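You operate a simulated robot arm through the tools that you are given. There is no shell and no other tool. Be economical: measure what you need, move in short steps, check, and stop when the job is done.

Carry out the task below with a simulated two-armed robot. There is one attempt and no reset: what you move stays moved.

JOB
Pick up the varnish tin with the smallest volume on its label from the assembly bench with one hand, pass it to the other hand and put it on the back of the treadle table. Set down upright: varnish tin.

The check looks at the end state, three seconds after you hand in, the way a careful person would. Anything else that was tipped, shoved, dropped, spilled or broken makes it a failure.

ROBOT AND FRAMES
Two 7-joint arms with two-finger parallel grippers on one trunk, on a base that drives. Base frame: it is fixed to the floor where the robot stands at the start and does not move with it; the origin is under the middle of the robot, x ahead of it, y to its left, z up; the surface under the hand at the start is at about z = 850. Lengths are in mm, angles in rad, forces in N, time in s.
The left shoulder is at the start at [45, 101, 1110], the right one opposite. With the tool pointing down near the work surface each hand reaches from about 240 to 540 mm from the robot's upright axis, wherever it stands, measured 20 degrees to its own side. Places, roughly: back of the treadle table [-4000, -1500, 900]. Payload 2.4 kg a hand.
The TCP of each hand is the grasp point between the finger pads, 24 mm short of the fingertips. In the tool frame z runs along the fingers and y along their closing line. The gripper opens to 68 mm. The fingers are 17 mm wide and 10 mm thick; the gripper's body (40 by 70 mm) begins 41 mm behind the TCP.
Orientation is told as [roll, pitch, yaw] about the base's x, y, z axes, in that order, counted from this pose: with the fingers straight down and closing along the base's y, the tool's x points along the base's -x, its y along +y and its z along -z.

CONTROLS
- The arms move only by the tool arm_command. It takes "left_commands", "right_commands" or both (then of equal length, played together; a hand with none holds still); each is a list of rows, each a list of 7 numbers: the turn, a rotation vector about the tool's x, y, z in degrees, then the shift along the tool's x, y, z in mm, then the gripper command, from -1 (fully open) to 1 (shut), values between in proportion. In form: [[ax, ay, az, x, y, z, claw], ...]. A call has 1 to 20 rows; each row is the pose to reach, as a shift and turn from the pose commanded when the call began, along the tool's axes at that moment. Each row takes 0.2 s and may step no farther than 50 mm and 0.15 rad from the row before; otherwise, or with a gripper value out of range, the whole call is refused. A pose out of reach is approached as far as the arm can. The call stops where the force on the tool passes 40 N (or 10 N more than at its start, if that is more) or the arm is blocked; 0.2 s more then pass. Each finger travels about 72 mm/s and halts on what it meets, pressing with about 21 N; the grip force reading is that of the motor and also rises with nothing between the fingers. The clock runs only during rows and for 0.2 s after the last one: add rows that repeat a pose to give the fingers time. The reply holds the time, the measured pose of the TCP, the force on the tool along the base axes, the opening and the grip force, in the units named above and with some noise, with the torque about the TCP (base axes, N m) and any sound that the robot's microphone picked up, and new pictures: "pictures" is both (left out), scene, wrist or none (wrist: the cameras of the hands that moved).
- Cameras (640 x 400 px; columns grow to the right, rows downward): "scene" is now at [126.9, -8.1, 1263.5]; the picture's right is [-0.08, -1.00, 0.00], its down [-0.63, 0.05, -0.77] and it looks along [0.77, -0.06, -0.64] (base axes); focal length 214 px, centre (320, 200). "left" rides on the left gripper at [84, -11, -75] in its tool frame; the picture's right is [0.13, 0.99, 0.00], its down [-0.60, 0.08, -0.79] and it looks along [-0.79, 0.10, 0.61] (tool axes); focal length 251 px, centre (320, 200). "right" rides on the right gripper at [84, 11, -75] in its tool frame; the picture's right is [-0.13, 0.99, 0.00], its down [-0.60, -0.08, -0.79] and it looks along [-0.79, -0.10, 0.61] (tool axes); focal length 251 px, centre (320, 200). There is no depth. A picture from a camera that has moved, and an enlarged one, comes with that camera's place and axes in the base frame and with its lens.
- move_column(by): slides the trunk up (or, below 0, down) by that many mm; the arms and the scene camera ride with it, the base frame stays. It gives what a move gives, with no picture.
- base_move(legs): drives the robot by 1 to 6 legs, each [ahead, left, turn to the left] in mm, mm and rad, along the robot's own axes; the way and the turn of a leg run together, so that a leg with both is an arc; at most 1500 mm and 3.142 rad a leg. The arms and the cameras ride along, it lands a little off, and it stops where it bumps. It gives what a move gives, and a new picture of the scene camera.
- pan_tilt(pan, tilt): turns the head with the scene camera to pan (to the left, within 1.501 rad either way) and tilt (down, from -0.506 to 1.204), counted from straight ahead of the robot. It gives what a move gives, and a new picture of the scene camera.
- inspect(camera, box): a new picture of the part [left, top, right, bottom] of that camera's present view, enlarged. No time passes.
- close_job(): hands the job in; it is judged then, once.

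Go step by step. Nothing tells you exact positions but the pictures and the camera data: compare them with the known pose of the tool, close in by small moves and look again before you grip or let go. The budget is 120 turns and 260 pictures, counting those below and the enlarged ones. Unless the task says otherwise, let go and move clear before handing in, and close with one line.

The tools are called as name(argument=value, ...) on one line, values as JSON. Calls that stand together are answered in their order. arm_command: Moves the arms, as the interface text tells. Its arguments: {"type":"object","properties":{"left_commands":{"type":"array"},"right_commands":{"type":"array"},"pictures":{"type":"string","enum":["both","scene","wrist","none"]}},"required":[]} The other tools are called the same way: move_column (by) slides the trunk up or down; base_move (legs) drives the base; pan_tilt (pan, tilt) turns the head that bears the scene camera; inspect (camera, box) takes an enlarged picture of a part of a camera's view; close_job () hands the job in.

At the start:

```text
time: 0.0
left_position: [367.7, 185.2, 1089.6]
left_tool_rot: [0.0, 0.0, 0.001]
left_force: [0.2, -0.4, 0.5]
left_torque: [-0.02, 0.03, -0.03]
left_gripper_width: 68.0
left_grasp_force: 0.0
right_position: [415.5, -178.1, 1128.1]
right_tool_rot: [-0.001, 0.0, 0.0]
right_force: [0.2, -0.1, -0.2]
right_torque: [0.01, 0.0, -0.01]
right_gripper_width: 67.9
right_grasp_force: 0.0
trunk travel left (down, up): [-325.0, 524.0]
robot x, y, heading: [-2.4, -0.8, -0.005]
head pan, tilt: [-0.079, 0.688]
```

scene: 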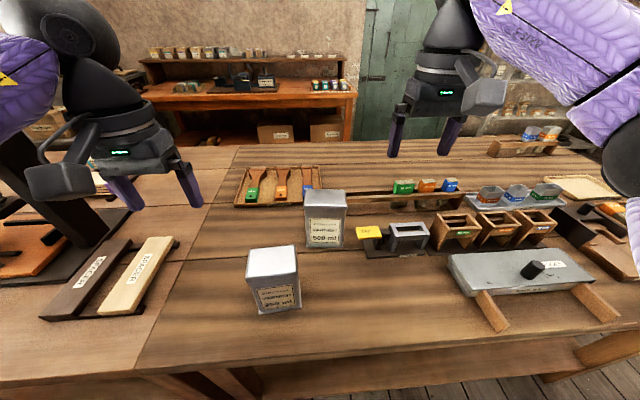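
right: 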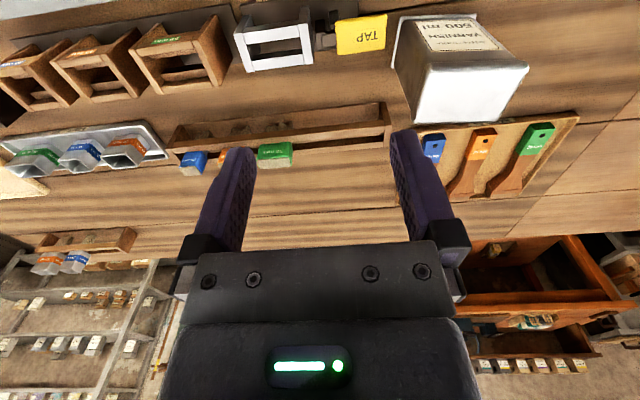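
left: 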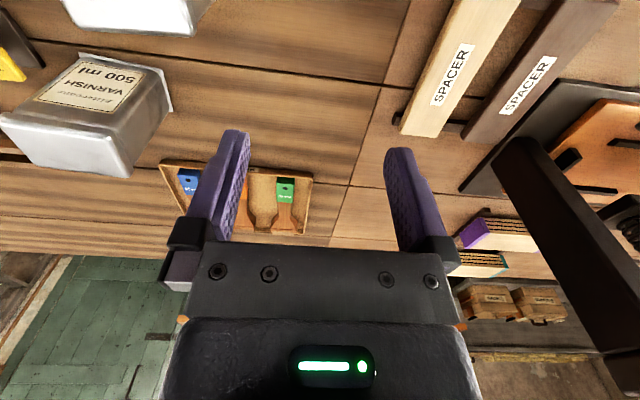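

I see two varnish tins on the bench; the far one reads 500 ml. I'll enlarge both labels to read them.

inspect(camera="scene", box=[230, 180, 360, 320])

inspect(camera="scene", box=[370, 120, 640, 280])

```text
2.86 times, centred on (295, 250) of scene
camera zoom: at [126.9, -8.1, 1263.5], right [-0.08, -1.0, 0.0], down [-0.63, 0.05, -0.77], along [0.77, -0.06, -0.64], focal length 613 px, centre (391, 57)
```

zoom: 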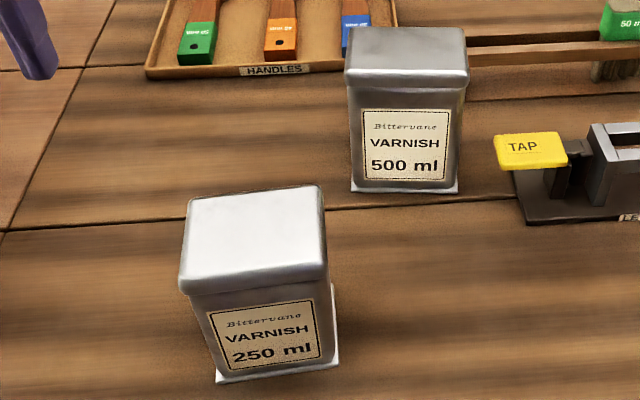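

```text
2.37 times, centred on (505, 200) of scene
camera zoom: at [126.9, -8.1, 1263.5], right [-0.08, -1.0, 0.0], down [-0.63, 0.05, -0.77], along [0.77, -0.06, -0.64], focal length 508 px, centre (-118, 200)
```

zoom: 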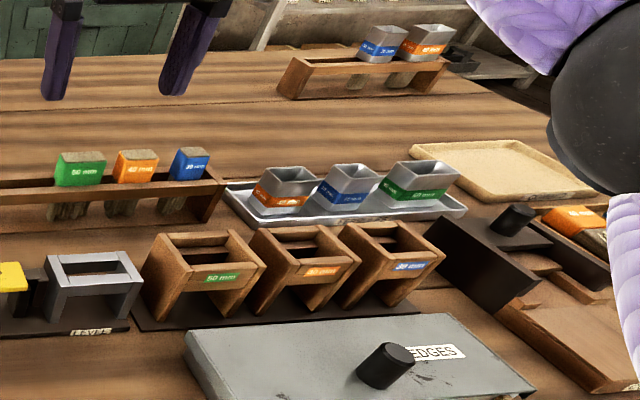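

The near tin is 250 ml, the far one 500 ml. I'll pan around to check for other tins and see the surroundings, including the treadle table.

pan_tilt(pan=0.9, tilt=0.6)

pan_tilt(pan=-1.0, tilt=0.6)

pan_tilt(pan=0.2, tilt=0.9)

```text
time: 1.2
left_position: [368.7, 184.2, 1088.5]
left_tool_rot: [0.0, -0.001, 0.0]
left_force: [0.9, 0.5, 0.7]
left_torque: [0.0, -0.01, -0.01]
left_gripper_width: 68.2
left_grasp_force: 0.1
right_position: [416.2, -179.4, 1129.7]
right_tool_rot: [0.0, 0.0, 0.0]
right_force: [0.5, -0.2, -0.3]
right_torque: [0.02, 0.01, 0.0]
right_gripper_width: 67.8
right_grasp_force: 0.0
trunk travel left (down, up): [-325.0, 524.0]
robot x, y, heading: [-0.7, -0.1, -0.003]
head pan, tilt: [0.901, 0.6]
camera scene: at [96.7, 67.8, 1271.1], right [0.78, -0.62, 0.0], down [-0.35, -0.44, -0.82], along [0.51, 0.65, -0.57], focal length 214 px, centre (320, 200)
```

scene: 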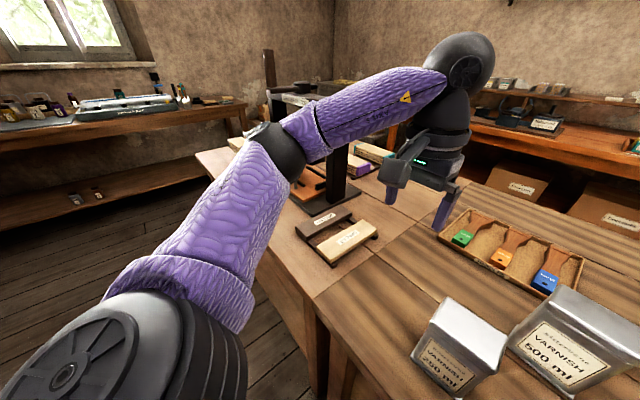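

```text
time: 3.1
left_position: [369.2, 184.2, 1088.1]
left_tool_rot: [0.001, 0.001, 0.0]
left_force: [0.7, -0.2, -0.4]
left_torque: [0.04, 0.0, 0.01]
left_gripper_width: 67.7
left_grasp_force: 0.0
right_position: [414.6, -177.8, 1128.9]
right_tool_rot: [-0.001, 0.0, 0.001]
right_force: [0.6, 0.0, 1.0]
right_torque: [0.01, -0.02, -0.02]
right_gripper_width: 68.0
right_grasp_force: 0.1
trunk travel left (down, up): [-325.0, 524.0]
robot x, y, heading: [-2.1, -1.6, -0.002]
head pan, tilt: [-1.0, 0.6]
camera scene: at [89.5, -75.7, 1271.1], right [-0.84, -0.54, 0.0], down [-0.31, 0.48, -0.82], along [0.45, -0.69, -0.57], focal length 214 px, centre (320, 200)
```

scene: 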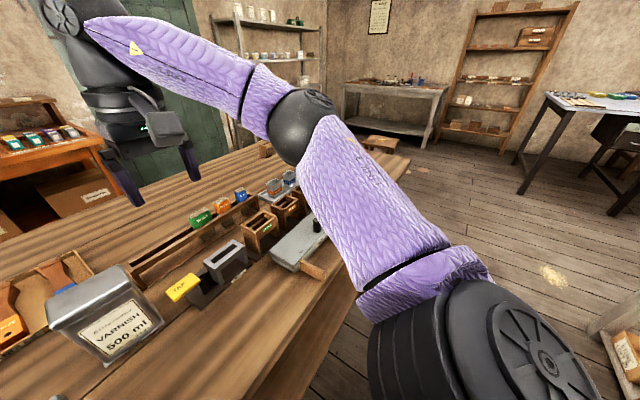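

```text
time: 4.5
left_position: [369.9, 183.9, 1088.1]
left_tool_rot: [0.0, -0.001, 0.002]
left_force: [-0.5, 0.5, -0.3]
left_torque: [0.01, -0.03, 0.01]
left_gripper_width: 68.0
left_grasp_force: 0.1
right_position: [415.1, -177.8, 1128.8]
right_tool_rot: [0.0, 0.0, -0.001]
right_force: [0.0, 0.6, -0.8]
right_torque: [0.0, -0.02, 0.0]
right_gripper_width: 68.0
right_grasp_force: 0.1
trunk travel left (down, up): [-325.0, 524.0]
robot x, y, heading: [-3.3, 1.3, 0.0]
head pan, tilt: [0.201, 0.901]
camera scene: at [115.7, 13.6, 1246.3], right [0.2, -0.98, 0.0], down [-0.77, -0.16, -0.62], along [0.61, 0.12, -0.78], focal length 214 px, centre (320, 200)
```

scene: 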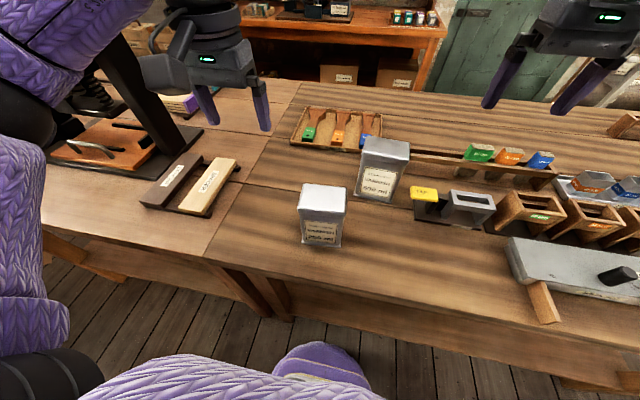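

Only two tins exist, so the target is the near 250 ml tin. I'll measure it from this view.

inspect(camera="scene", box=[272, 170, 372, 260])

inspect(camera="left", box=[0, 0, 320, 200])

```text
4.44 times, centred on (322, 215) of scene
camera zoom: at [115.7, 13.6, 1246.3], right [0.2, -0.98, 0.0], down [-0.77, -0.16, -0.62], along [0.61, 0.12, -0.78], focal length 953 px, centre (311, 133)
```

zoom: 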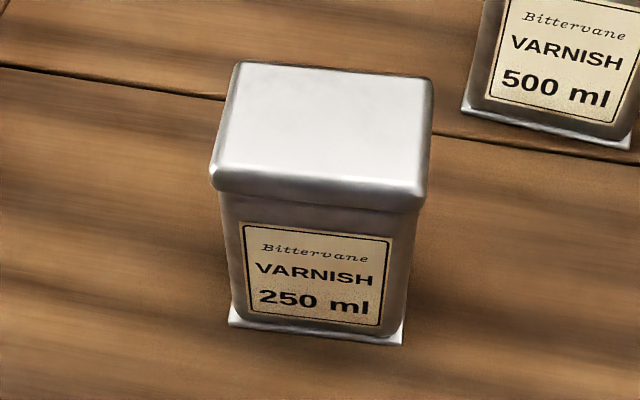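

```text
2.00 times, centred on (160, 100) of left
camera zoom: at [283.7, 171.9, 1164.4], right [-0.13, 0.99, 0.0], down [0.6, 0.08, 0.79], along [0.79, 0.1, -0.61], focal length 503 px, centre (640, 400)
```

zoom: 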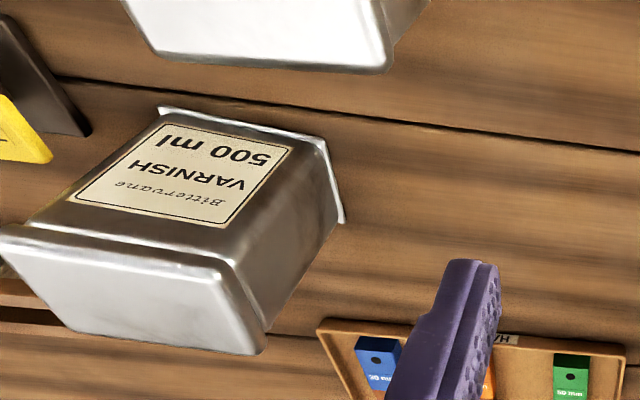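

Target: 250 ml tin about 79 wide (y) × 58 deep (x) × ~110 high, centred near (340, 51), turned about +4.6°. The left hand must close along x, so I'll turn it first (camera to the outside), and tilt it outward so that the right hand can later take the other half.

arm_command(left_commands=[[0, 0, 8.5, 0, 0, 0, -1], [0, 0, 17, 0, 0, 0, -1], [0, 0, 25.5, 0, 0, 0, -1], [0, 0, 34, 0, 0, 0, -1], [0, 0, 42.5, 0, 0, 0, -1], [0, 0, 51, 0, 0, 0, -1], [0, 0, 59.5, 0, 0, 0, -1], [0, 0, 68, 0, 0, 0, -1], [0, 0, 76.5, 0, 0, 0, -1], [0, 0, 85.0, 0, 0, 0, -1], [0, 0, 85.4, 0, 0, 0, -1]], pictures="both")

```text
time: 6.9
left_position: [257.9, 101.8, 1064.6]
left_tool_rot: [0.001, 0.001, -1.489]
left_force: [0.1, -0.9, 0.1]
left_torque: [0.0, -0.01, 0.0]
left_gripper_width: 68.5
left_grasp_force: 0.1
left hand out of reach, approached as far as the arm can: row 6, 7, 8, 9, 10, 11
right_position: [414.8, -178.5, 1128.5]
right_tool_rot: [-0.001, -0.001, 0.001]
right_force: [-0.1, 0.2, 0.0]
right_torque: [0.02, 0.02, -0.01]
right_gripper_width: 68.1
right_grasp_force: 0.0
trunk travel left (down, up): [-325.0, 524.0]
robot x, y, heading: [7.6, -3.5, 0.005]
head pan, tilt: [0.201, 0.901]
camera scene: at [115.8, 13.6, 1246.3], right [0.2, -0.98, 0.0], down [-0.77, -0.16, -0.62], along [0.61, 0.12, -0.78], focal length 214 px, centre (320, 200)
camera left: at [238.6, 182.5, 1139.7], right [0.98, 0.21, 0.0], down [0.13, -0.6, 0.79], along [0.17, -0.78, -0.61], focal length 251 px, centre (320, 200)
```

scene: 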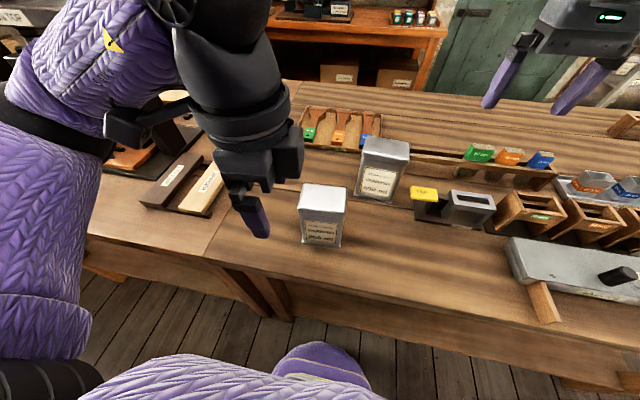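
left: 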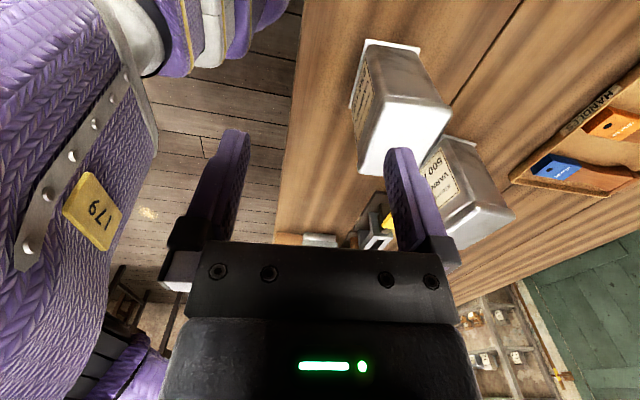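

The turn worked, though the arm pulled the hand in to (258, 102, 1065). I'll tilt it outward by 30° next and see where the commanded pose sits.

arm_command(left_commands=[[0, -7.5, 0, 0, 0, 0, -1], [0, -15, 0, 0, 0, 0, -1], [0, -22.5, 0, 0, 0, 0, -1], [0, -30, 0, 0, 0, 0, -1], [0, -30, 0, 0, 0, 0, -1]], pictures="both")

```text
time: 8.1
left_position: [247.5, 91.1, 1078.4]
left_tool_rot: [0.0, -0.526, -1.49]
left_force: [-0.5, 0.2, 0.2]
left_torque: [-0.03, 0.01, 0.0]
left_gripper_width: 68.0
left_grasp_force: 0.0
left hand out of reach, approached as far as the arm can: row 2, 3, 4, 5
right_position: [415.0, -178.3, 1128.6]
right_tool_rot: [0.0, 0.001, -0.001]
right_force: [0.4, -0.3, -0.4]
right_torque: [0.01, -0.01, 0.01]
right_gripper_width: 68.1
right_grasp_force: 0.0
trunk travel left (down, up): [-325.0, 524.0]
robot x, y, heading: [-1.0, -3.2, -0.005]
head pan, tilt: [0.201, 0.901]
camera scene: at [115.7, 13.7, 1246.3], right [0.2, -0.98, 0.0], down [-0.77, -0.16, -0.62], along [0.61, 0.12, -0.78], focal length 214 px, centre (320, 200)
camera left: at [226.0, 199.1, 1101.1], right [0.98, 0.19, -0.07], down [0.09, -0.12, 0.99], along [0.18, -0.97, -0.13], focal length 251 px, centre (320, 200)
```

scene: 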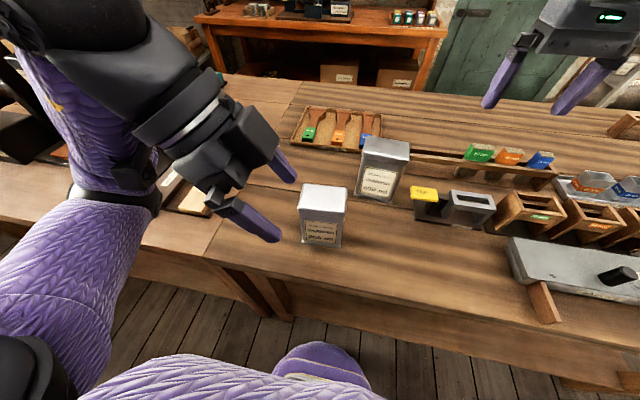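
left: 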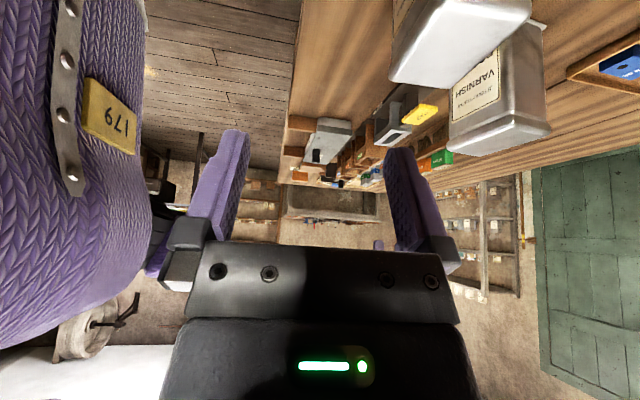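

The tilt is right but the arm is near its reach limit at this height. I'll raise the trunk by 120 so the hand can descend to the tin with the shoulder above it.

move_column(by=120)

```text
time: 9.6
left_position: [236.4, 89.8, 1210.4]
left_tool_rot: [0.046, -0.525, -1.509]
left_force: [-1.0, -0.5, -0.5]
left_torque: [-0.02, 0.0, -0.02]
left_gripper_width: 68.0
left_grasp_force: 0.0
right_position: [415.3, -178.9, 1248.9]
right_tool_rot: [-0.001, 0.001, 0.0]
right_force: [0.1, 0.4, 0.2]
right_torque: [-0.01, -0.04, 0.0]
right_gripper_width: 68.1
right_grasp_force: 0.0
trunk travel left (down, up): [-445.0, 404.0]
robot x, y, heading: [-0.0, 1.4, 0.001]
head pan, tilt: [0.201, 0.901]
```

The hand rose with the trunk. Now I'll move it down and slightly ahead in small steps and check how the pose follows.

arm_command(left_commands=[[0, 0, 0, 15, 0, 26, -1], [0, 0, 0, 30, 0, 52, -1], [0, 0, 0, 45, 0, 78, -1], [0, 0, 0, 60, 0, 104, -1], [0, 0, 0, 60, 0, 104, -1]], pictures="none")

```text
time: 10.8
left_position: [223.5, 74.1, 1159.8]
left_tool_rot: [0.044, -0.524, -1.507]
left_force: [1.2, -0.2, 0.2]
left_torque: [-0.01, -0.02, -0.01]
left_gripper_width: 67.8
left_grasp_force: 0.0
left hand out of reach, approached as far as the arm can: row 1, 2, 3, 4, 5
right_position: [414.2, -177.2, 1248.9]
right_tool_rot: [0.0, -0.002, 0.0]
right_force: [-0.1, 0.1, 0.4]
right_torque: [0.01, 0.01, 0.0]
right_gripper_width: 67.9
right_grasp_force: 0.1
trunk travel left (down, up): [-445.0, 404.0]
robot x, y, heading: [-2.6, -2.7, -0.001]
head pan, tilt: [0.201, 0.901]
```

The hand is limited by the wrist in this orientation. I'll undo part of the yaw (about 40°) to see whether the arm regains its reach, which tells me whether turning the base helps.

arm_command(left_commands=[[-4, 0, -6.9, 0, 0, 0, -1], [-8, 0, -13.8, 0, 0, 0, -1], [-12, 0, -20.7, 0, 0, 0, -1], [-16, 0, -27.6, 0, 0, 0, -1], [-20, 0, -34.6, 0, 0, 0, -1], [-20, 0, -34.6, 0, 0, 0, -1]], pictures="scene")

```text
time: 12.2
left_position: [261.4, 70.6, 1183.7]
left_tool_rot: [0.033, -0.551, -0.805]
left_force: [0.2, 1.3, 0.4]
left_torque: [0.0, 0.03, 0.0]
left_gripper_width: 67.8
left_grasp_force: 0.0
left hand out of reach, approached as far as the arm can: row 1, 2, 3, 4, 5, 6
right_position: [414.6, -179.1, 1248.8]
right_tool_rot: [0.0, -0.001, 0.001]
right_force: [-0.6, -0.7, 0.2]
right_torque: [-0.01, 0.02, -0.02]
right_gripper_width: 68.0
right_grasp_force: 0.2
trunk travel left (down, up): [-445.0, 404.0]
robot x, y, heading: [-1.3, 0.6, 0.003]
head pan, tilt: [0.201, 0.901]
camera scene: at [97.7, 13.7, 1367.2], right [0.2, -0.98, 0.0], down [-0.77, -0.16, -0.62], along [0.61, 0.12, -0.78], focal length 214 px, centre (320, 200)
```

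scene: 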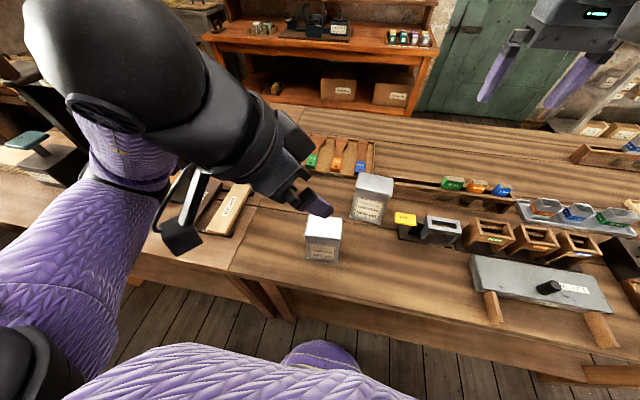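

The tilt seems to be costing the reach. I'll undo it and look at where the hand settles.

arm_command(left_commands=[[0, 8, 0, 0, 0, 0, -1], [0, 16, 0, 0, 0, 0, -1], [0, 24, 0, 0, 0, 0, -1], [0, 30, 0, 0, 0, 0, -1], [0, 30, 0, 0, 0, 0, -1], [0, 30, 0, 0, 0, 0, -1]], pictures="none")

```text
time: 13.6
left_position: [258.0, 68.2, 1185.3]
left_tool_rot: [0.027, -0.028, -0.791]
left_force: [0.2, -0.3, -0.4]
left_torque: [-0.01, 0.03, 0.0]
left_gripper_width: 68.0
left_grasp_force: 0.0
right_position: [414.0, -178.2, 1248.9]
right_tool_rot: [-0.001, 0.0, -0.001]
right_force: [-0.8, -0.7, -0.9]
right_torque: [0.02, 0.03, -0.02]
right_gripper_width: 68.2
right_grasp_force: 0.1
trunk travel left (down, up): [-445.0, 404.0]
robot x, y, heading: [-0.6, 4.1, -0.001]
head pan, tilt: [0.201, 0.901]
```

The commanded pose follows the clamped one, so the hand had drifted too close to the body. I'll move it out and down, to about (348, 118, 1040), then try the yaw again there.

arm_command(left_commands=[[0, 0, 0, -7, 25, 36, -1], [0, 0, 0, -14, 50, 72, -1], [0, 0, 0, -21, 75, 108, -1], [0, 0, 0, -28, 99, 145, -1], [0, 0, 0, -28, 99, 145, -1]], pictures="none")

```text
time: 14.8
left_position: [352.3, 117.4, 1046.1]
left_tool_rot: [0.031, -0.026, -0.79]
left_force: [-0.3, 0.1, -1.1]
left_torque: [-0.01, -0.04, 0.02]
left_gripper_width: 68.1
left_grasp_force: 0.0
right_position: [415.3, -177.8, 1249.4]
right_tool_rot: [-0.001, 0.0, 0.0]
right_force: [0.0, 0.0, -0.3]
right_torque: [0.01, 0.0, 0.04]
right_gripper_width: 67.9
right_grasp_force: 0.0
trunk travel left (down, up): [-445.0, 404.0]
robot x, y, heading: [-2.5, 0.3, 0.004]
head pan, tilt: [0.201, 0.901]
```

That worked well. Now the remaining 40° of yaw at this lower place.

arm_command(left_commands=[[0, 0, 8, 0, 0, 0, -1], [0, 0, 16, 0, 0, 0, -1], [0, 0, 24, 0, 0, 0, -1], [0, 0, 32, 0, 0, 0, -1], [0, 0, 40, 0, 0, 0, -1], [0, 0, 40, 0, 0, 0, -1]], pictures="both")

```text
time: 16.2
left_position: [252.6, 116.9, 1013.3]
left_tool_rot: [0.052, 0.003, -1.436]
left_force: [-0.2, 0.6, 0.1]
left_torque: [0.0, -0.01, -0.02]
left_gripper_width: 67.8
left_grasp_force: 0.0
left hand out of reach, approached as far as the arm can: row 2, 3, 4, 5, 6
right_position: [414.7, -176.7, 1249.4]
right_tool_rot: [0.0, 0.0, 0.0]
right_force: [0.1, 1.2, -0.4]
right_torque: [-0.03, 0.01, 0.01]
right_gripper_width: 68.1
right_grasp_force: 0.1
trunk travel left (down, up): [-445.0, 404.0]
robot x, y, heading: [0.5, 0.8, 0.003]
head pan, tilt: [0.201, 0.901]
camera scene: at [97.3, 14.8, 1367.2], right [0.2, -0.98, 0.0], down [-0.77, -0.16, -0.62], along [0.61, 0.12, -0.78], focal length 214 px, centre (320, 200)
camera left: at [225.1, 197.3, 1088.2], right [0.96, 0.26, 0.05], down [0.12, -0.6, 0.79], along [0.24, -0.76, -0.61], focal length 251 px, centre (320, 200)
```

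scene: 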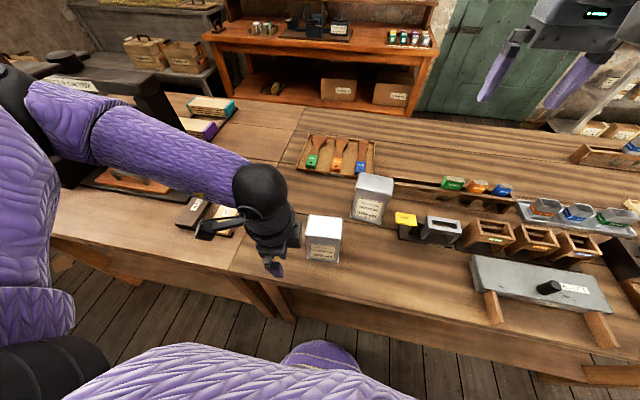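
left: 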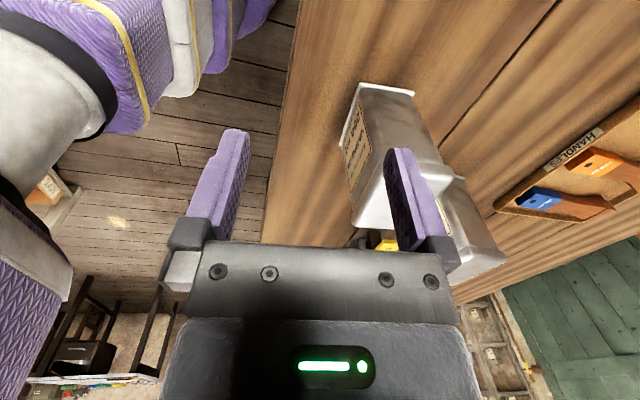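

Yaw −85° is beyond this wrist's comfortable range. I'll unwind and test the opposite turn (+95°), which gives the same closing line.

arm_command(left_commands=[[0, 0, -8.5, 10, 10, -10, -1], [0, 0, -17, 20, 20, -20, -1], [0, 0, -25.5, 30, 30, -30, -1], [0, 0, -34, 40, 45, -40, -1], [0, 0, -42.5, 40, 60, -40, -1], [0, 0, -51, 40, 75, -40, -1], [0, 0, -59.5, 40, 80, -40, -1], [0, 0, -68, 40, 80, -40, -1], [0, 0, -76.5, 40, 80, -40, -1], [0, 0, -85, 40, 80, -40, -1], [0, 0, -93.5, 40, 80, -40, -1], [0, 0, -102, 40, 80, -40, -1], [0, 0, -110.5, 40, 80, -40, -1], [0, 0, -119, 40, 80, -40, -1], [0, 0, -127.5, 40, 80, -40, -1], [0, 0, -136, 40, 80, -40, -1], [0, 0, -144.5, 40, 80, -40, -1], [0, 0, -153, 40, 80, -40, -1], [0, 0, -161.5, 40, 80, -40, -1], [0, 0, -170, 40, 80, -40, -1]], pictures="none")

```text
time: 20.4
left_position: [325.7, 166.0, 1064.2]
left_tool_rot: [-0.052, -0.013, 1.537]
left_force: [-0.1, 0.3, 0.5]
left_torque: [0.02, -0.01, -0.03]
left_gripper_width: 68.0
left_grasp_force: 0.0
right_position: [413.9, -179.0, 1249.5]
right_tool_rot: [0.0, 0.001, 0.0]
right_force: [0.1, -0.2, -0.3]
right_torque: [-0.02, 0.04, 0.0]
right_gripper_width: 67.8
right_grasp_force: 0.0
trunk travel left (down, up): [-445.0, 404.0]
robot x, y, heading: [0.5, 0.1, 0.003]
head pan, tilt: [0.201, 0.901]
```

The +90° side is reachable without trouble. I'll correct the small yaw/roll errors now, then tilt the hand 55° outward.

arm_command(left_commands=[[-3, 0.7, -6.5, 0, -13, 0, -1], [-3, 0.7, -6.5, 0, -13, 0, -1]], pictures="none")

arm_command(left_commands=[[0, 8, 0, 0, 0, 0, -1], [0, 16, 0, 0, 0, 0, -1], [0, 24, 0, 0, 0, 0, -1], [0, 32, 0, 0, 0, 0, -1], [0, 40, 0, 0, 0, 0, -1], [0, 48, 0, 0, 0, 0, -1], [0, 55, 0, 0, 0, 0, -1], [0, 55, 0, 0, 0, 0, -1]], pictures="both")

```text
time: 21.0
left_position: [338.8, 165.8, 1063.9]
left_tool_rot: [0.002, 0.0, 1.646]
left_force: [-0.2, 0.5, 0.5]
left_torque: [0.01, -0.04, 0.01]
left_gripper_width: 68.1
left_grasp_force: 0.0
right_position: [414.6, -178.2, 1249.1]
right_tool_rot: [0.0, -0.001, -0.001]
right_force: [-0.2, 0.2, 0.7]
right_torque: [-0.02, 0.02, 0.02]
right_gripper_width: 68.0
right_grasp_force: 0.1
trunk travel left (down, up): [-445.0, 404.0]
robot x, y, heading: [3.1, 1.4, -0.005]
head pan, tilt: [0.201, 0.901]
```

```text
time: 22.8
left_position: [338.2, 166.7, 1063.8]
left_tool_rot: [0.001, 0.961, 1.648]
left_force: [-0.2, -0.5, 0.0]
left_torque: [0.04, -0.01, 0.0]
left_gripper_width: 67.7
left_grasp_force: 0.0
right_position: [415.0, -178.4, 1249.1]
right_tool_rot: [0.0, 0.0, 0.0]
right_force: [-0.3, -0.1, -0.6]
right_torque: [0.02, -0.02, 0.01]
right_gripper_width: 68.1
right_grasp_force: 0.0
trunk travel left (down, up): [-445.0, 404.0]
robot x, y, heading: [-2.9, -0.6, 0.002]
head pan, tilt: [0.201, 0.901]
camera scene: at [97.7, 13.7, 1367.2], right [0.2, -0.98, 0.0], down [-0.77, -0.16, -0.62], along [0.61, 0.12, -0.78], focal length 214 px, centre (320, 200)
camera left: at [347.4, 179.8, 1175.8], right [-0.98, -0.15, 0.11], down [-0.15, 0.99, -0.04], along [-0.1, -0.06, -0.99], focal length 251 px, centre (320, 200)
```

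scene: 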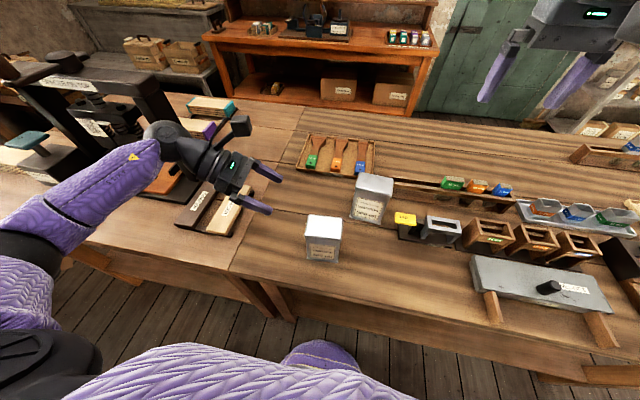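
left: 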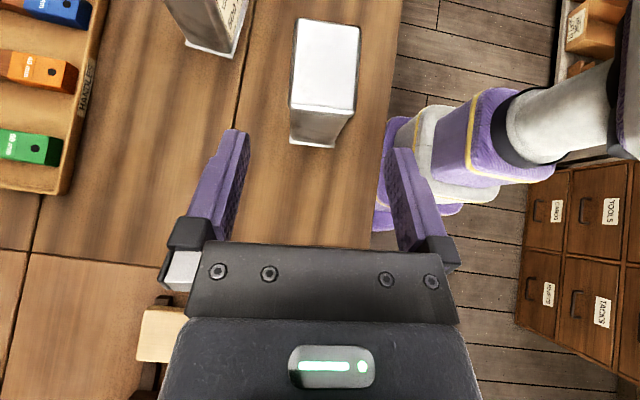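

The pose is good and the left camera looks straight down on the tin. I'll enlarge it to measure position, yaw and depth.

inspect(camera="left", box=[250, 5, 400, 155])

inspect(camera="scene", box=[230, 150, 400, 270])

```text
2.67 times, centred on (325, 80) of left
camera zoom: at [347.4, 179.8, 1175.8], right [-0.98, -0.15, 0.11], down [-0.15, 0.99, -0.04], along [-0.1, -0.06, -0.99], focal length 670 px, centre (307, 520)
```

zoom: 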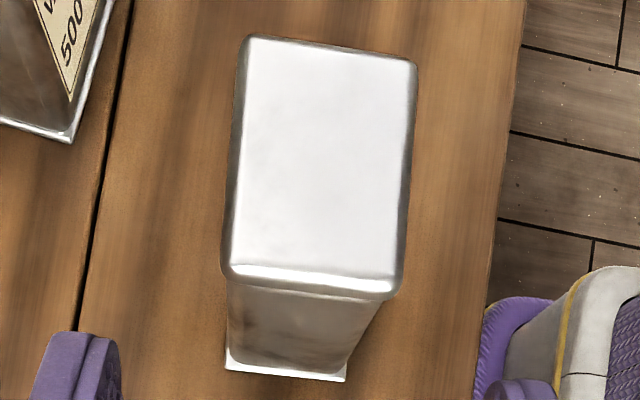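

```text
3.33 times, centred on (315, 210) of scene
camera zoom: at [97.7, 13.7, 1367.2], right [0.2, -0.98, 0.0], down [-0.77, -0.16, -0.62], along [0.61, 0.12, -0.78], focal length 715 px, centre (337, 167)
```

zoom: 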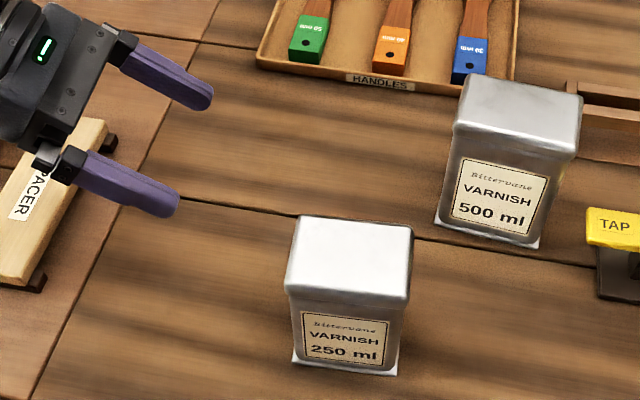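

Tin centre ≈ (338, 51), yaw ≈ +4.4°, depth ≈ 58, top ≈ 960. I'll go to a pre-approach point 90 mm back along the finger line, at (330, 149, 980), and look again.

arm_command(left_commands=[[0, 0, 0, -29, 5, 31, -1], [0, 0, 0, -59, 9.4, 62.4, -1], [0, 0, 0, -59, 9.4, 62.4, -1]], pictures="both")

```text
time: 23.6
left_position: [329.2, 150.7, 977.6]
left_tool_rot: [0.001, 0.959, 1.649]
left_force: [-0.1, -0.6, 0.8]
left_torque: [0.01, 0.0, -0.02]
left_gripper_width: 68.0
left_grasp_force: 0.0
right_position: [413.3, -177.1, 1248.4]
right_tool_rot: [0.001, -0.001, 0.001]
right_force: [0.3, 0.9, 0.1]
right_torque: [-0.03, 0.03, 0.0]
right_gripper_width: 67.8
right_grasp_force: 0.1
trunk travel left (down, up): [-445.0, 404.0]
robot x, y, heading: [0.4, -0.2, -0.001]
head pan, tilt: [0.201, 0.901]
camera scene: at [97.7, 13.7, 1367.3], right [0.2, -0.98, 0.0], down [-0.77, -0.16, -0.62], along [0.61, 0.12, -0.78], focal length 214 px, centre (320, 200)
camera left: at [338.0, 161.7, 1090.0], right [-0.98, -0.15, 0.11], down [-0.15, 0.99, -0.04], along [-0.1, -0.06, -0.99], focal length 251 px, centre (320, 200)
```

scene: 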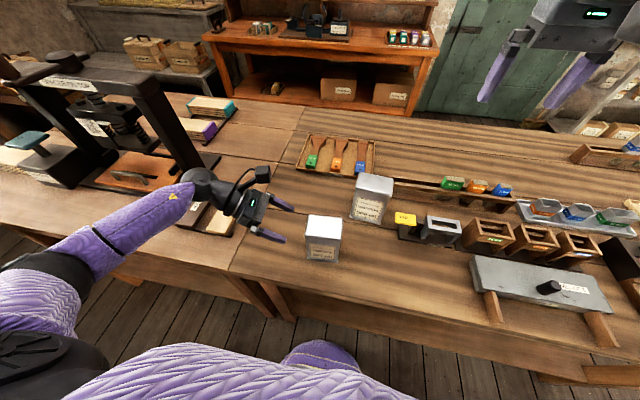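
left: 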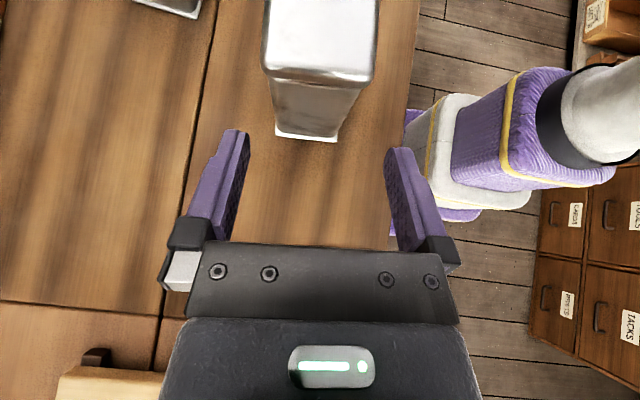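

Aligned well. I'll advance 42 mm so the tips are just short of the tin and check the straddle.

arm_command(left_commands=[[0, 0, 0, 1, 0, 21, -1], [0, 0, 0, 2, -0.5, 42, -1], [0, 0, 0, 2, -0.5, 42, -1]], pictures="wrist")

inspect(camera="scene", box=[230, 170, 380, 280])

```text
time: 24.4
left_position: [334.5, 113.9, 954.4]
left_tool_rot: [0.002, 0.96, 1.645]
left_force: [0.5, -0.3, 0.2]
left_torque: [0.0, 0.03, 0.02]
left_gripper_width: 68.3
left_grasp_force: 0.1
right_position: [414.2, -178.0, 1250.5]
right_tool_rot: [0.0, -0.001, 0.0]
right_force: [0.2, 0.5, -0.1]
right_torque: [0.0, 0.01, 0.0]
right_gripper_width: 67.9
right_grasp_force: 0.0
trunk travel left (down, up): [-445.0, 404.0]
robot x, y, heading: [-0.0, 2.1, -0.003]
head pan, tilt: [0.201, 0.901]
camera left: at [342.9, 125.7, 1066.6], right [-0.98, -0.15, 0.11], down [-0.15, 0.99, -0.04], along [-0.1, -0.06, -0.99], focal length 251 px, centre (320, 200)
```

left: 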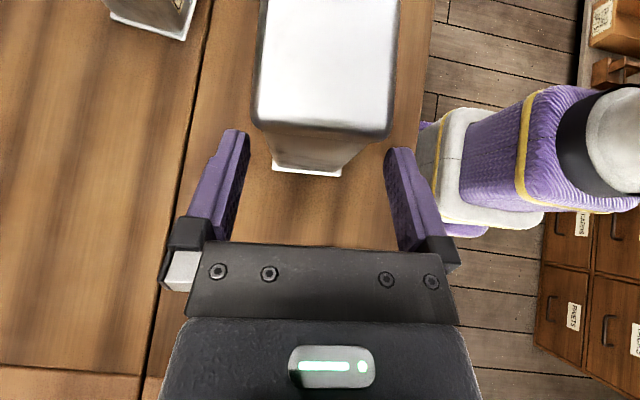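

```text
3.64 times, centred on (305, 225) of scene
camera zoom: at [97.7, 13.7, 1367.2], right [0.2, -0.98, 0.0], down [-0.77, -0.16, -0.62], along [0.61, 0.12, -0.78], focal length 780 px, centre (374, 109)
```

zoom: 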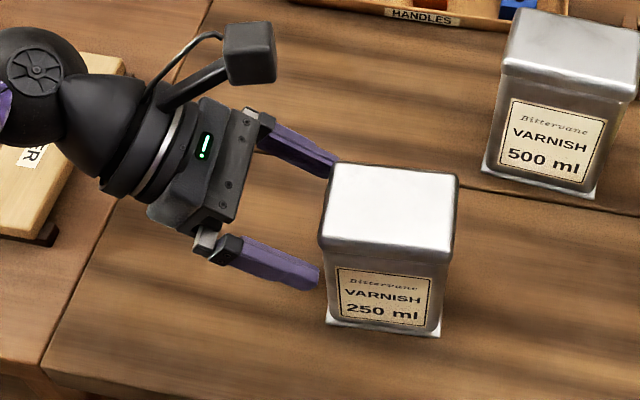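

The fingers straddle the tin evenly. I'll advance the remaining 47 mm, fingers still open.

arm_command(left_commands=[[0, 0, 0, 0.5, 0.5, 16, -1], [0, 0, 0, 0.5, 0.5, 32, -1], [0, 0, 0, 0.5, 0.5, 47, -1], [0, 0, 0, 0.5, 0.5, 47, -1]], pictures="wrist")

inspect(camera="scene", box=[230, 170, 380, 280])

```text
time: 25.4
left_position: [334.7, 72.8, 932.2]
left_tool_rot: [0.003, 0.959, 1.648]
left_force: [0.9, -0.1, 0.6]
left_torque: [-0.05, -0.01, -0.02]
left_gripper_width: 68.2
left_grasp_force: 0.0
right_position: [414.4, -178.8, 1248.4]
right_tool_rot: [0.0, 0.001, 0.002]
right_force: [1.1, 0.3, 0.8]
right_torque: [0.02, -0.02, -0.02]
right_gripper_width: 67.9
right_grasp_force: 0.1
trunk travel left (down, up): [-445.0, 404.0]
robot x, y, heading: [0.6, 2.0, -0.003]
head pan, tilt: [0.201, 0.901]
camera left: at [343.4, 85.9, 1043.6], right [-0.98, -0.15, 0.11], down [-0.15, 0.99, -0.04], along [-0.1, -0.06, -0.99], focal length 251 px, centre (320, 200)
```

left: 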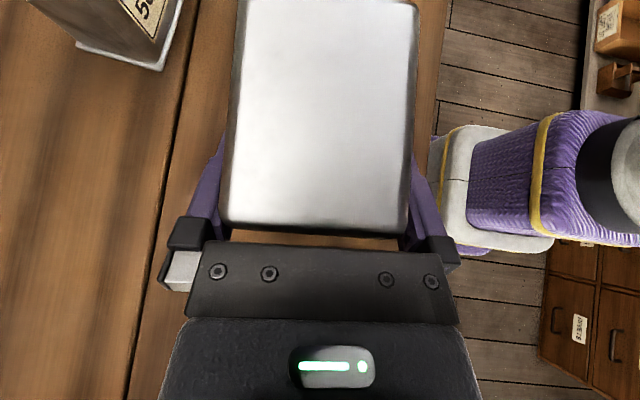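

```text
3.64 times, centred on (305, 225) of scene
camera zoom: at [97.7, 13.7, 1367.2], right [0.2, -0.98, 0.0], down [-0.77, -0.16, -0.62], along [0.61, 0.12, -0.78], focal length 780 px, centre (374, 109)
```

zoom: 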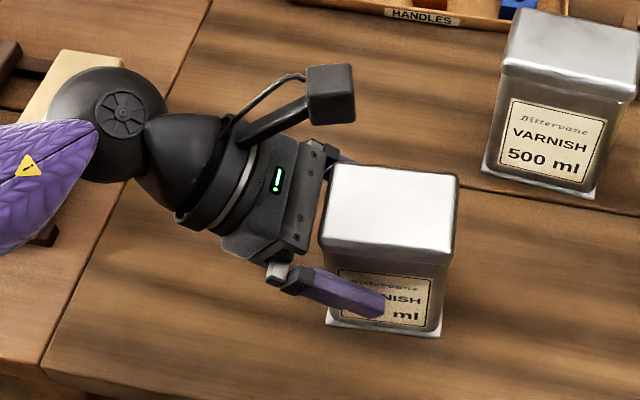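

The fingers straddle the body cleanly with no contact. Closing the grip now.

arm_command(left_commands=[[0, 0, 0, 0, 0, 0, 0], [0, 0, 0, 0, 0, 0, 1], [0, 0, 0, 0, 0, 0, 1], [0, 0, 0, 0, 0, 0, 1]], pictures="wrist")

```text
time: 26.4
left_position: [335.1, 73.8, 931.6]
left_tool_rot: [0.003, 0.96, 1.647]
left_force: [2.4, -0.3, 0.1]
left_torque: [-0.11, -0.23, 0.02]
left_gripper_width: 59.7
left_grasp_force: 21.3
right_position: [415.4, -179.6, 1248.4]
right_tool_rot: [0.0, 0.002, 0.0]
right_force: [-0.5, 0.5, -1.3]
right_torque: [-0.03, 0.0, 0.0]
right_gripper_width: 67.8
right_grasp_force: 0.0
trunk travel left (down, up): [-445.0, 404.0]
robot x, y, heading: [0.4, -5.2, 0.001]
head pan, tilt: [0.201, 0.901]
camera left: at [343.6, 86.0, 1043.7], right [-0.98, -0.15, 0.11], down [-0.15, 0.99, -0.04], along [-0.1, -0.06, -0.99], focal length 251 px, centre (320, 200)
```

left: 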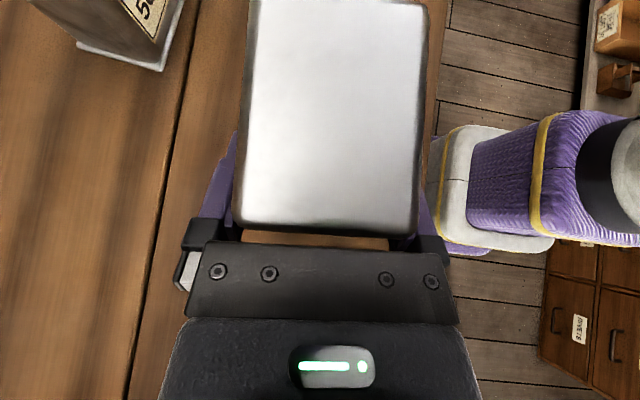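

Gripped at 59.7 mm. Lifting with the trunk.

move_column(by=90)

inspect(camera="scene", box=[160, 120, 480, 320])

```text
time: 27.7
left_position: [336.4, 75.2, 1021.2]
left_tool_rot: [0.004, 0.961, 1.649]
left_force: [-0.1, 1.2, -3.7]
left_torque: [0.06, 0.02, -0.02]
left_gripper_width: 59.9
left_grasp_force: 21.1
right_position: [415.1, -178.4, 1338.8]
right_tool_rot: [0.0, -0.001, 0.001]
right_force: [1.1, 0.1, 0.1]
right_torque: [0.0, 0.0, -0.01]
right_gripper_width: 68.3
right_grasp_force: 0.0
trunk travel left (down, up): [-535.0, 314.0]
robot x, y, heading: [2.6, -1.0, 0.006]
head pan, tilt: [0.201, 0.901]
```

```text
2.00 times, centred on (320, 220) of scene
camera zoom: at [89.9, 13.7, 1457.5], right [0.2, -0.98, 0.0], down [-0.77, -0.16, -0.62], along [0.61, 0.12, -0.78], focal length 429 px, centre (320, 160)
```

zoom: 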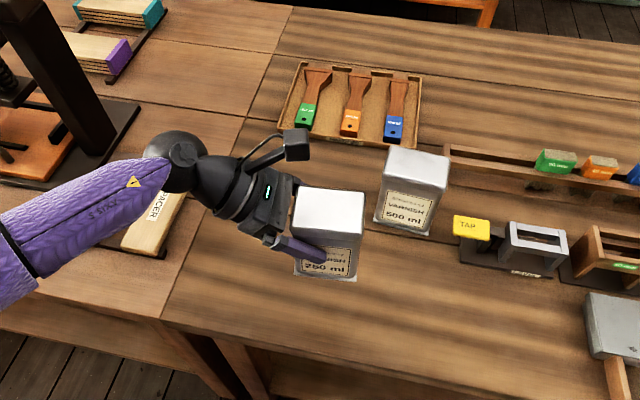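

The tin is up and level (about 4 N). I'll back away from the bench so the handover happens over free space.

base_move(legs=[[-400, 0, 0]])

```text
time: 30.2
left_position: [-69.5, 74.5, 1022.0]
left_tool_rot: [0.002, 0.96, 1.649]
left_force: [-1.5, -1.0, -3.7]
left_torque: [0.09, 0.01, -0.03]
left_gripper_width: 59.9
left_grasp_force: 21.0
right_position: [9.8, -178.1, 1339.0]
right_tool_rot: [0.0, 0.0, 0.0]
right_force: [-0.3, -0.3, -0.5]
right_torque: [0.0, 0.01, 0.01]
right_gripper_width: 68.0
right_grasp_force: 0.1
trunk travel left (down, up): [-535.0, 314.0]
robot x, y, heading: [-405.0, -0.4, 0.001]
head pan, tilt: [0.201, 0.901]
camera scene: at [-316.0, 13.7, 1457.6], right [0.2, -0.98, 0.0], down [-0.77, -0.16, -0.62], along [0.61, 0.12, -0.78], focal length 214 px, centre (320, 200)
```

scene: 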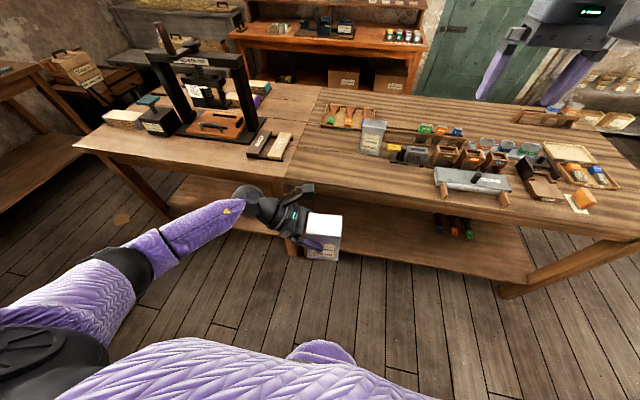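

Clear of the bench. Now I lower the right hand to about (-50, -210, 1140) and turn it −85.6° yaw, the mirror of the left.

arm_command(right_commands=[[0, 0, 0, 12, -6, 40, -1], [0, 0, 0, 24, -12, 80, -1], [0, 0, 0, 36, -18, 120, -1], [0, 0, 0, 48, -24, 160, -1], [0, 0, 0, 60, -30, 200, -1], [0, 0, 8.5, 60, -30, 200, -1], [0, 0, 17, 60, -30, 200, -1], [0, 0, 25.5, 60, -30, 200, -1], [0, 0, 34, 60, -30, 200, -1], [0, 0, 42.5, 60, -30, 200, -1], [0, 0, 51, 60, -30, 200, -1], [0, 0, 59.5, 60, -30, 200, -1], [0, 0, 68, 60, -30, 200, -1], [0, 0, 76.5, 60, -30, 200, -1], [0, 0, 85, 60, -30, 200, -1], [0, 0, 85.6, 60, -30, 200, -1], [0, 0, 85.6, 60, -30, 200, -1]], pictures="none")

```text
time: 33.8
left_position: [-68.6, 75.6, 1021.5]
left_tool_rot: [0.004, 0.96, 1.649]
left_force: [0.3, -0.7, -3.5]
left_torque: [0.1, 0.05, -0.02]
left_gripper_width: 59.8
left_grasp_force: 21.2
right_position: [-50.6, -207.9, 1138.4]
right_tool_rot: [-0.001, -0.001, -1.492]
right_force: [0.0, 0.7, -0.6]
right_torque: [0.0, -0.02, 0.0]
right_gripper_width: 68.1
right_grasp_force: 0.0
trunk travel left (down, up): [-535.0, 314.0]
robot x, y, heading: [-400.9, 1.6, 0.004]
head pan, tilt: [0.201, 0.901]
```

Exactly as commanded. Now the 60° tilt of the right hand.

arm_command(right_commands=[[0, 8.5, 0, 0, 0, 0, -1], [0, 17, 0, 0, 0, 0, -1], [0, 25.5, 0, 0, 0, 0, -1], [0, 34, 0, 0, 0, 0, -1], [0, 42.5, 0, 0, 0, 0, -1], [0, 51, 0, 0, 0, 0, -1], [0, 59.5, 0, 0, 0, 0, -1], [0, 60, 0, 0, 0, 0, -1], [0, 60, 0, 0, 0, 0, -1]], pictures="both")

```text
time: 35.8
left_position: [-70.1, 75.0, 1021.3]
left_tool_rot: [0.005, 0.96, 1.649]
left_force: [0.9, -0.4, -3.6]
left_torque: [0.07, 0.05, 0.0]
left_gripper_width: 59.8
left_grasp_force: 21.5
right_position: [-50.1, -207.6, 1140.4]
right_tool_rot: [0.002, 1.049, -1.494]
right_force: [-0.2, -1.0, 0.1]
right_torque: [0.0, -0.01, 0.02]
right_gripper_width: 67.9
right_grasp_force: 0.0
trunk travel left (down, up): [-535.0, 314.0]
robot x, y, heading: [-403.6, -0.3, 0.001]
head pan, tilt: [0.201, 0.901]
camera scene: at [-315.3, 13.6, 1457.6], right [0.2, -0.98, 0.0], down [-0.77, -0.16, -0.62], along [0.61, 0.12, -0.78], focal length 214 px, centre (320, 200)
camera right: at [-36.9, -230.9, 1248.4], right [0.99, 0.01, -0.11], down [0.0, -0.99, -0.13], along [-0.11, 0.13, -0.99], focal length 251 px, centre (320, 200)
```

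scene: 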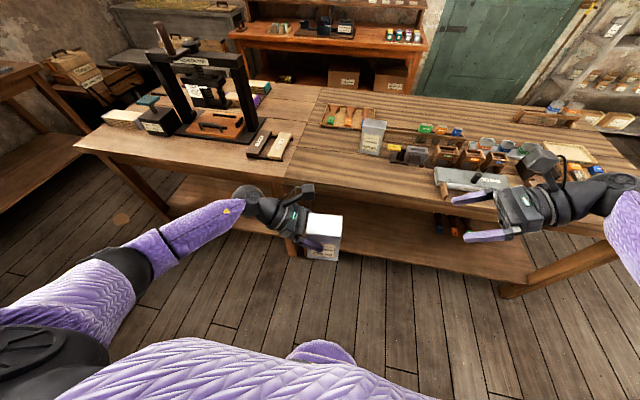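
right: 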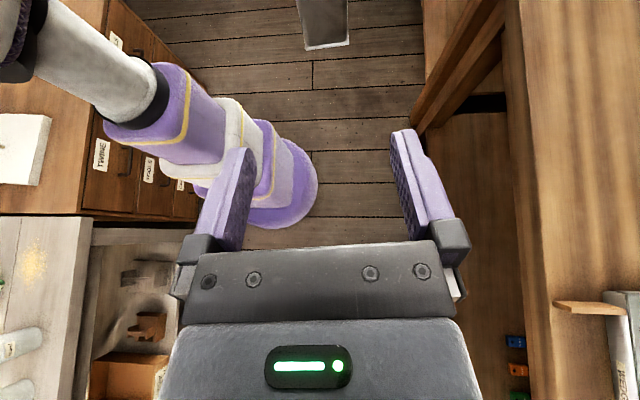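

Both hands are set. The right hand's path to the tin is almost straight along its fingers; I'll advance 150 of 268 mm and check.

arm_command(right_commands=[[0, 0, 0, -2, 1, 38, -1], [0, 0, 0, -4, 2, 76, -1], [0, 0, 0, -6, 2, 114, -1], [0, 0, 0, -7, 2.3, 150, -1], [0, 0, 0, -7, 2.3, 150, -1]], pictures="both")

inspect(camera="scene", box=[260, 150, 440, 290])

```text
time: 37.0
left_position: [-70.4, 75.5, 1020.2]
left_tool_rot: [0.003, 0.959, 1.649]
left_force: [-0.1, -0.3, -4.0]
left_torque: [0.06, -0.02, 0.01]
left_gripper_width: 59.8
left_grasp_force: 21.3
right_position: [-57.7, -82.5, 1057.6]
right_tool_rot: [0.002, 1.047, -1.495]
right_force: [0.4, 0.4, -0.5]
right_torque: [-0.03, -0.02, 0.01]
right_gripper_width: 68.1
right_grasp_force: 0.1
trunk travel left (down, up): [-535.0, 314.0]
robot x, y, heading: [-407.3, 1.9, 0.001]
head pan, tilt: [0.201, 0.901]
camera scene: at [-315.3, 13.5, 1457.6], right [0.2, -0.98, 0.0], down [-0.77, -0.16, -0.62], along [0.61, 0.12, -0.78], focal length 214 px, centre (320, 200)
camera right: at [-45.3, -103.9, 1167.2], right [0.99, 0.01, -0.11], down [0.0, -0.99, -0.13], along [-0.11, 0.13, -0.99], focal length 251 px, centre (320, 200)
```

scene: 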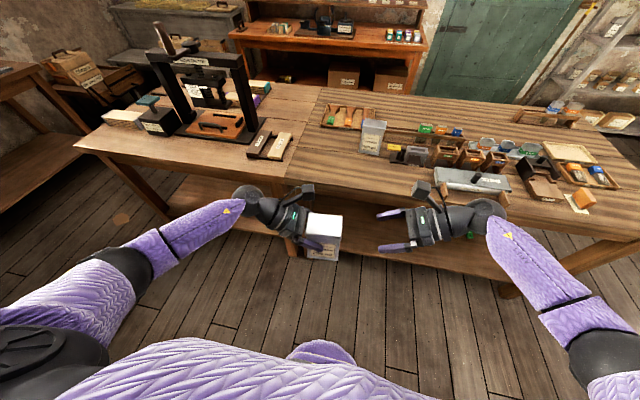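
right: 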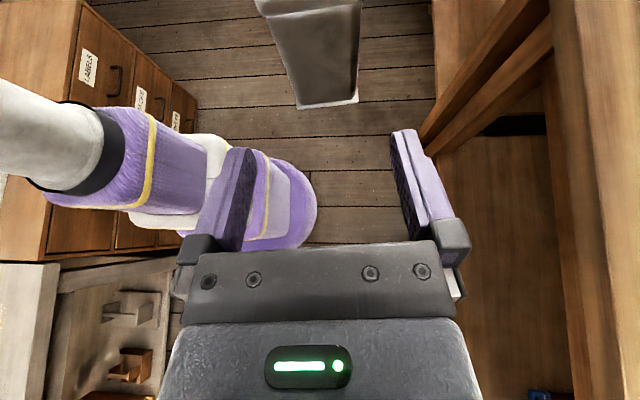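

```text
2.86 times, centred on (350, 220) of scene
camera zoom: at [-315.3, 13.5, 1457.6], right [0.2, -0.98, 0.0], down [-0.77, -0.16, -0.62], along [0.61, 0.12, -0.78], focal length 613 px, centre (234, 143)
```

zoom: 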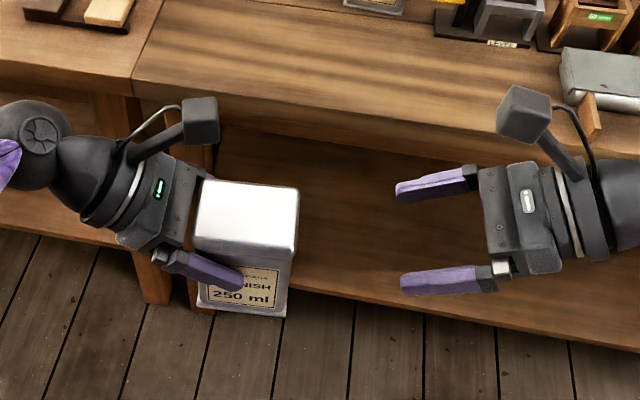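

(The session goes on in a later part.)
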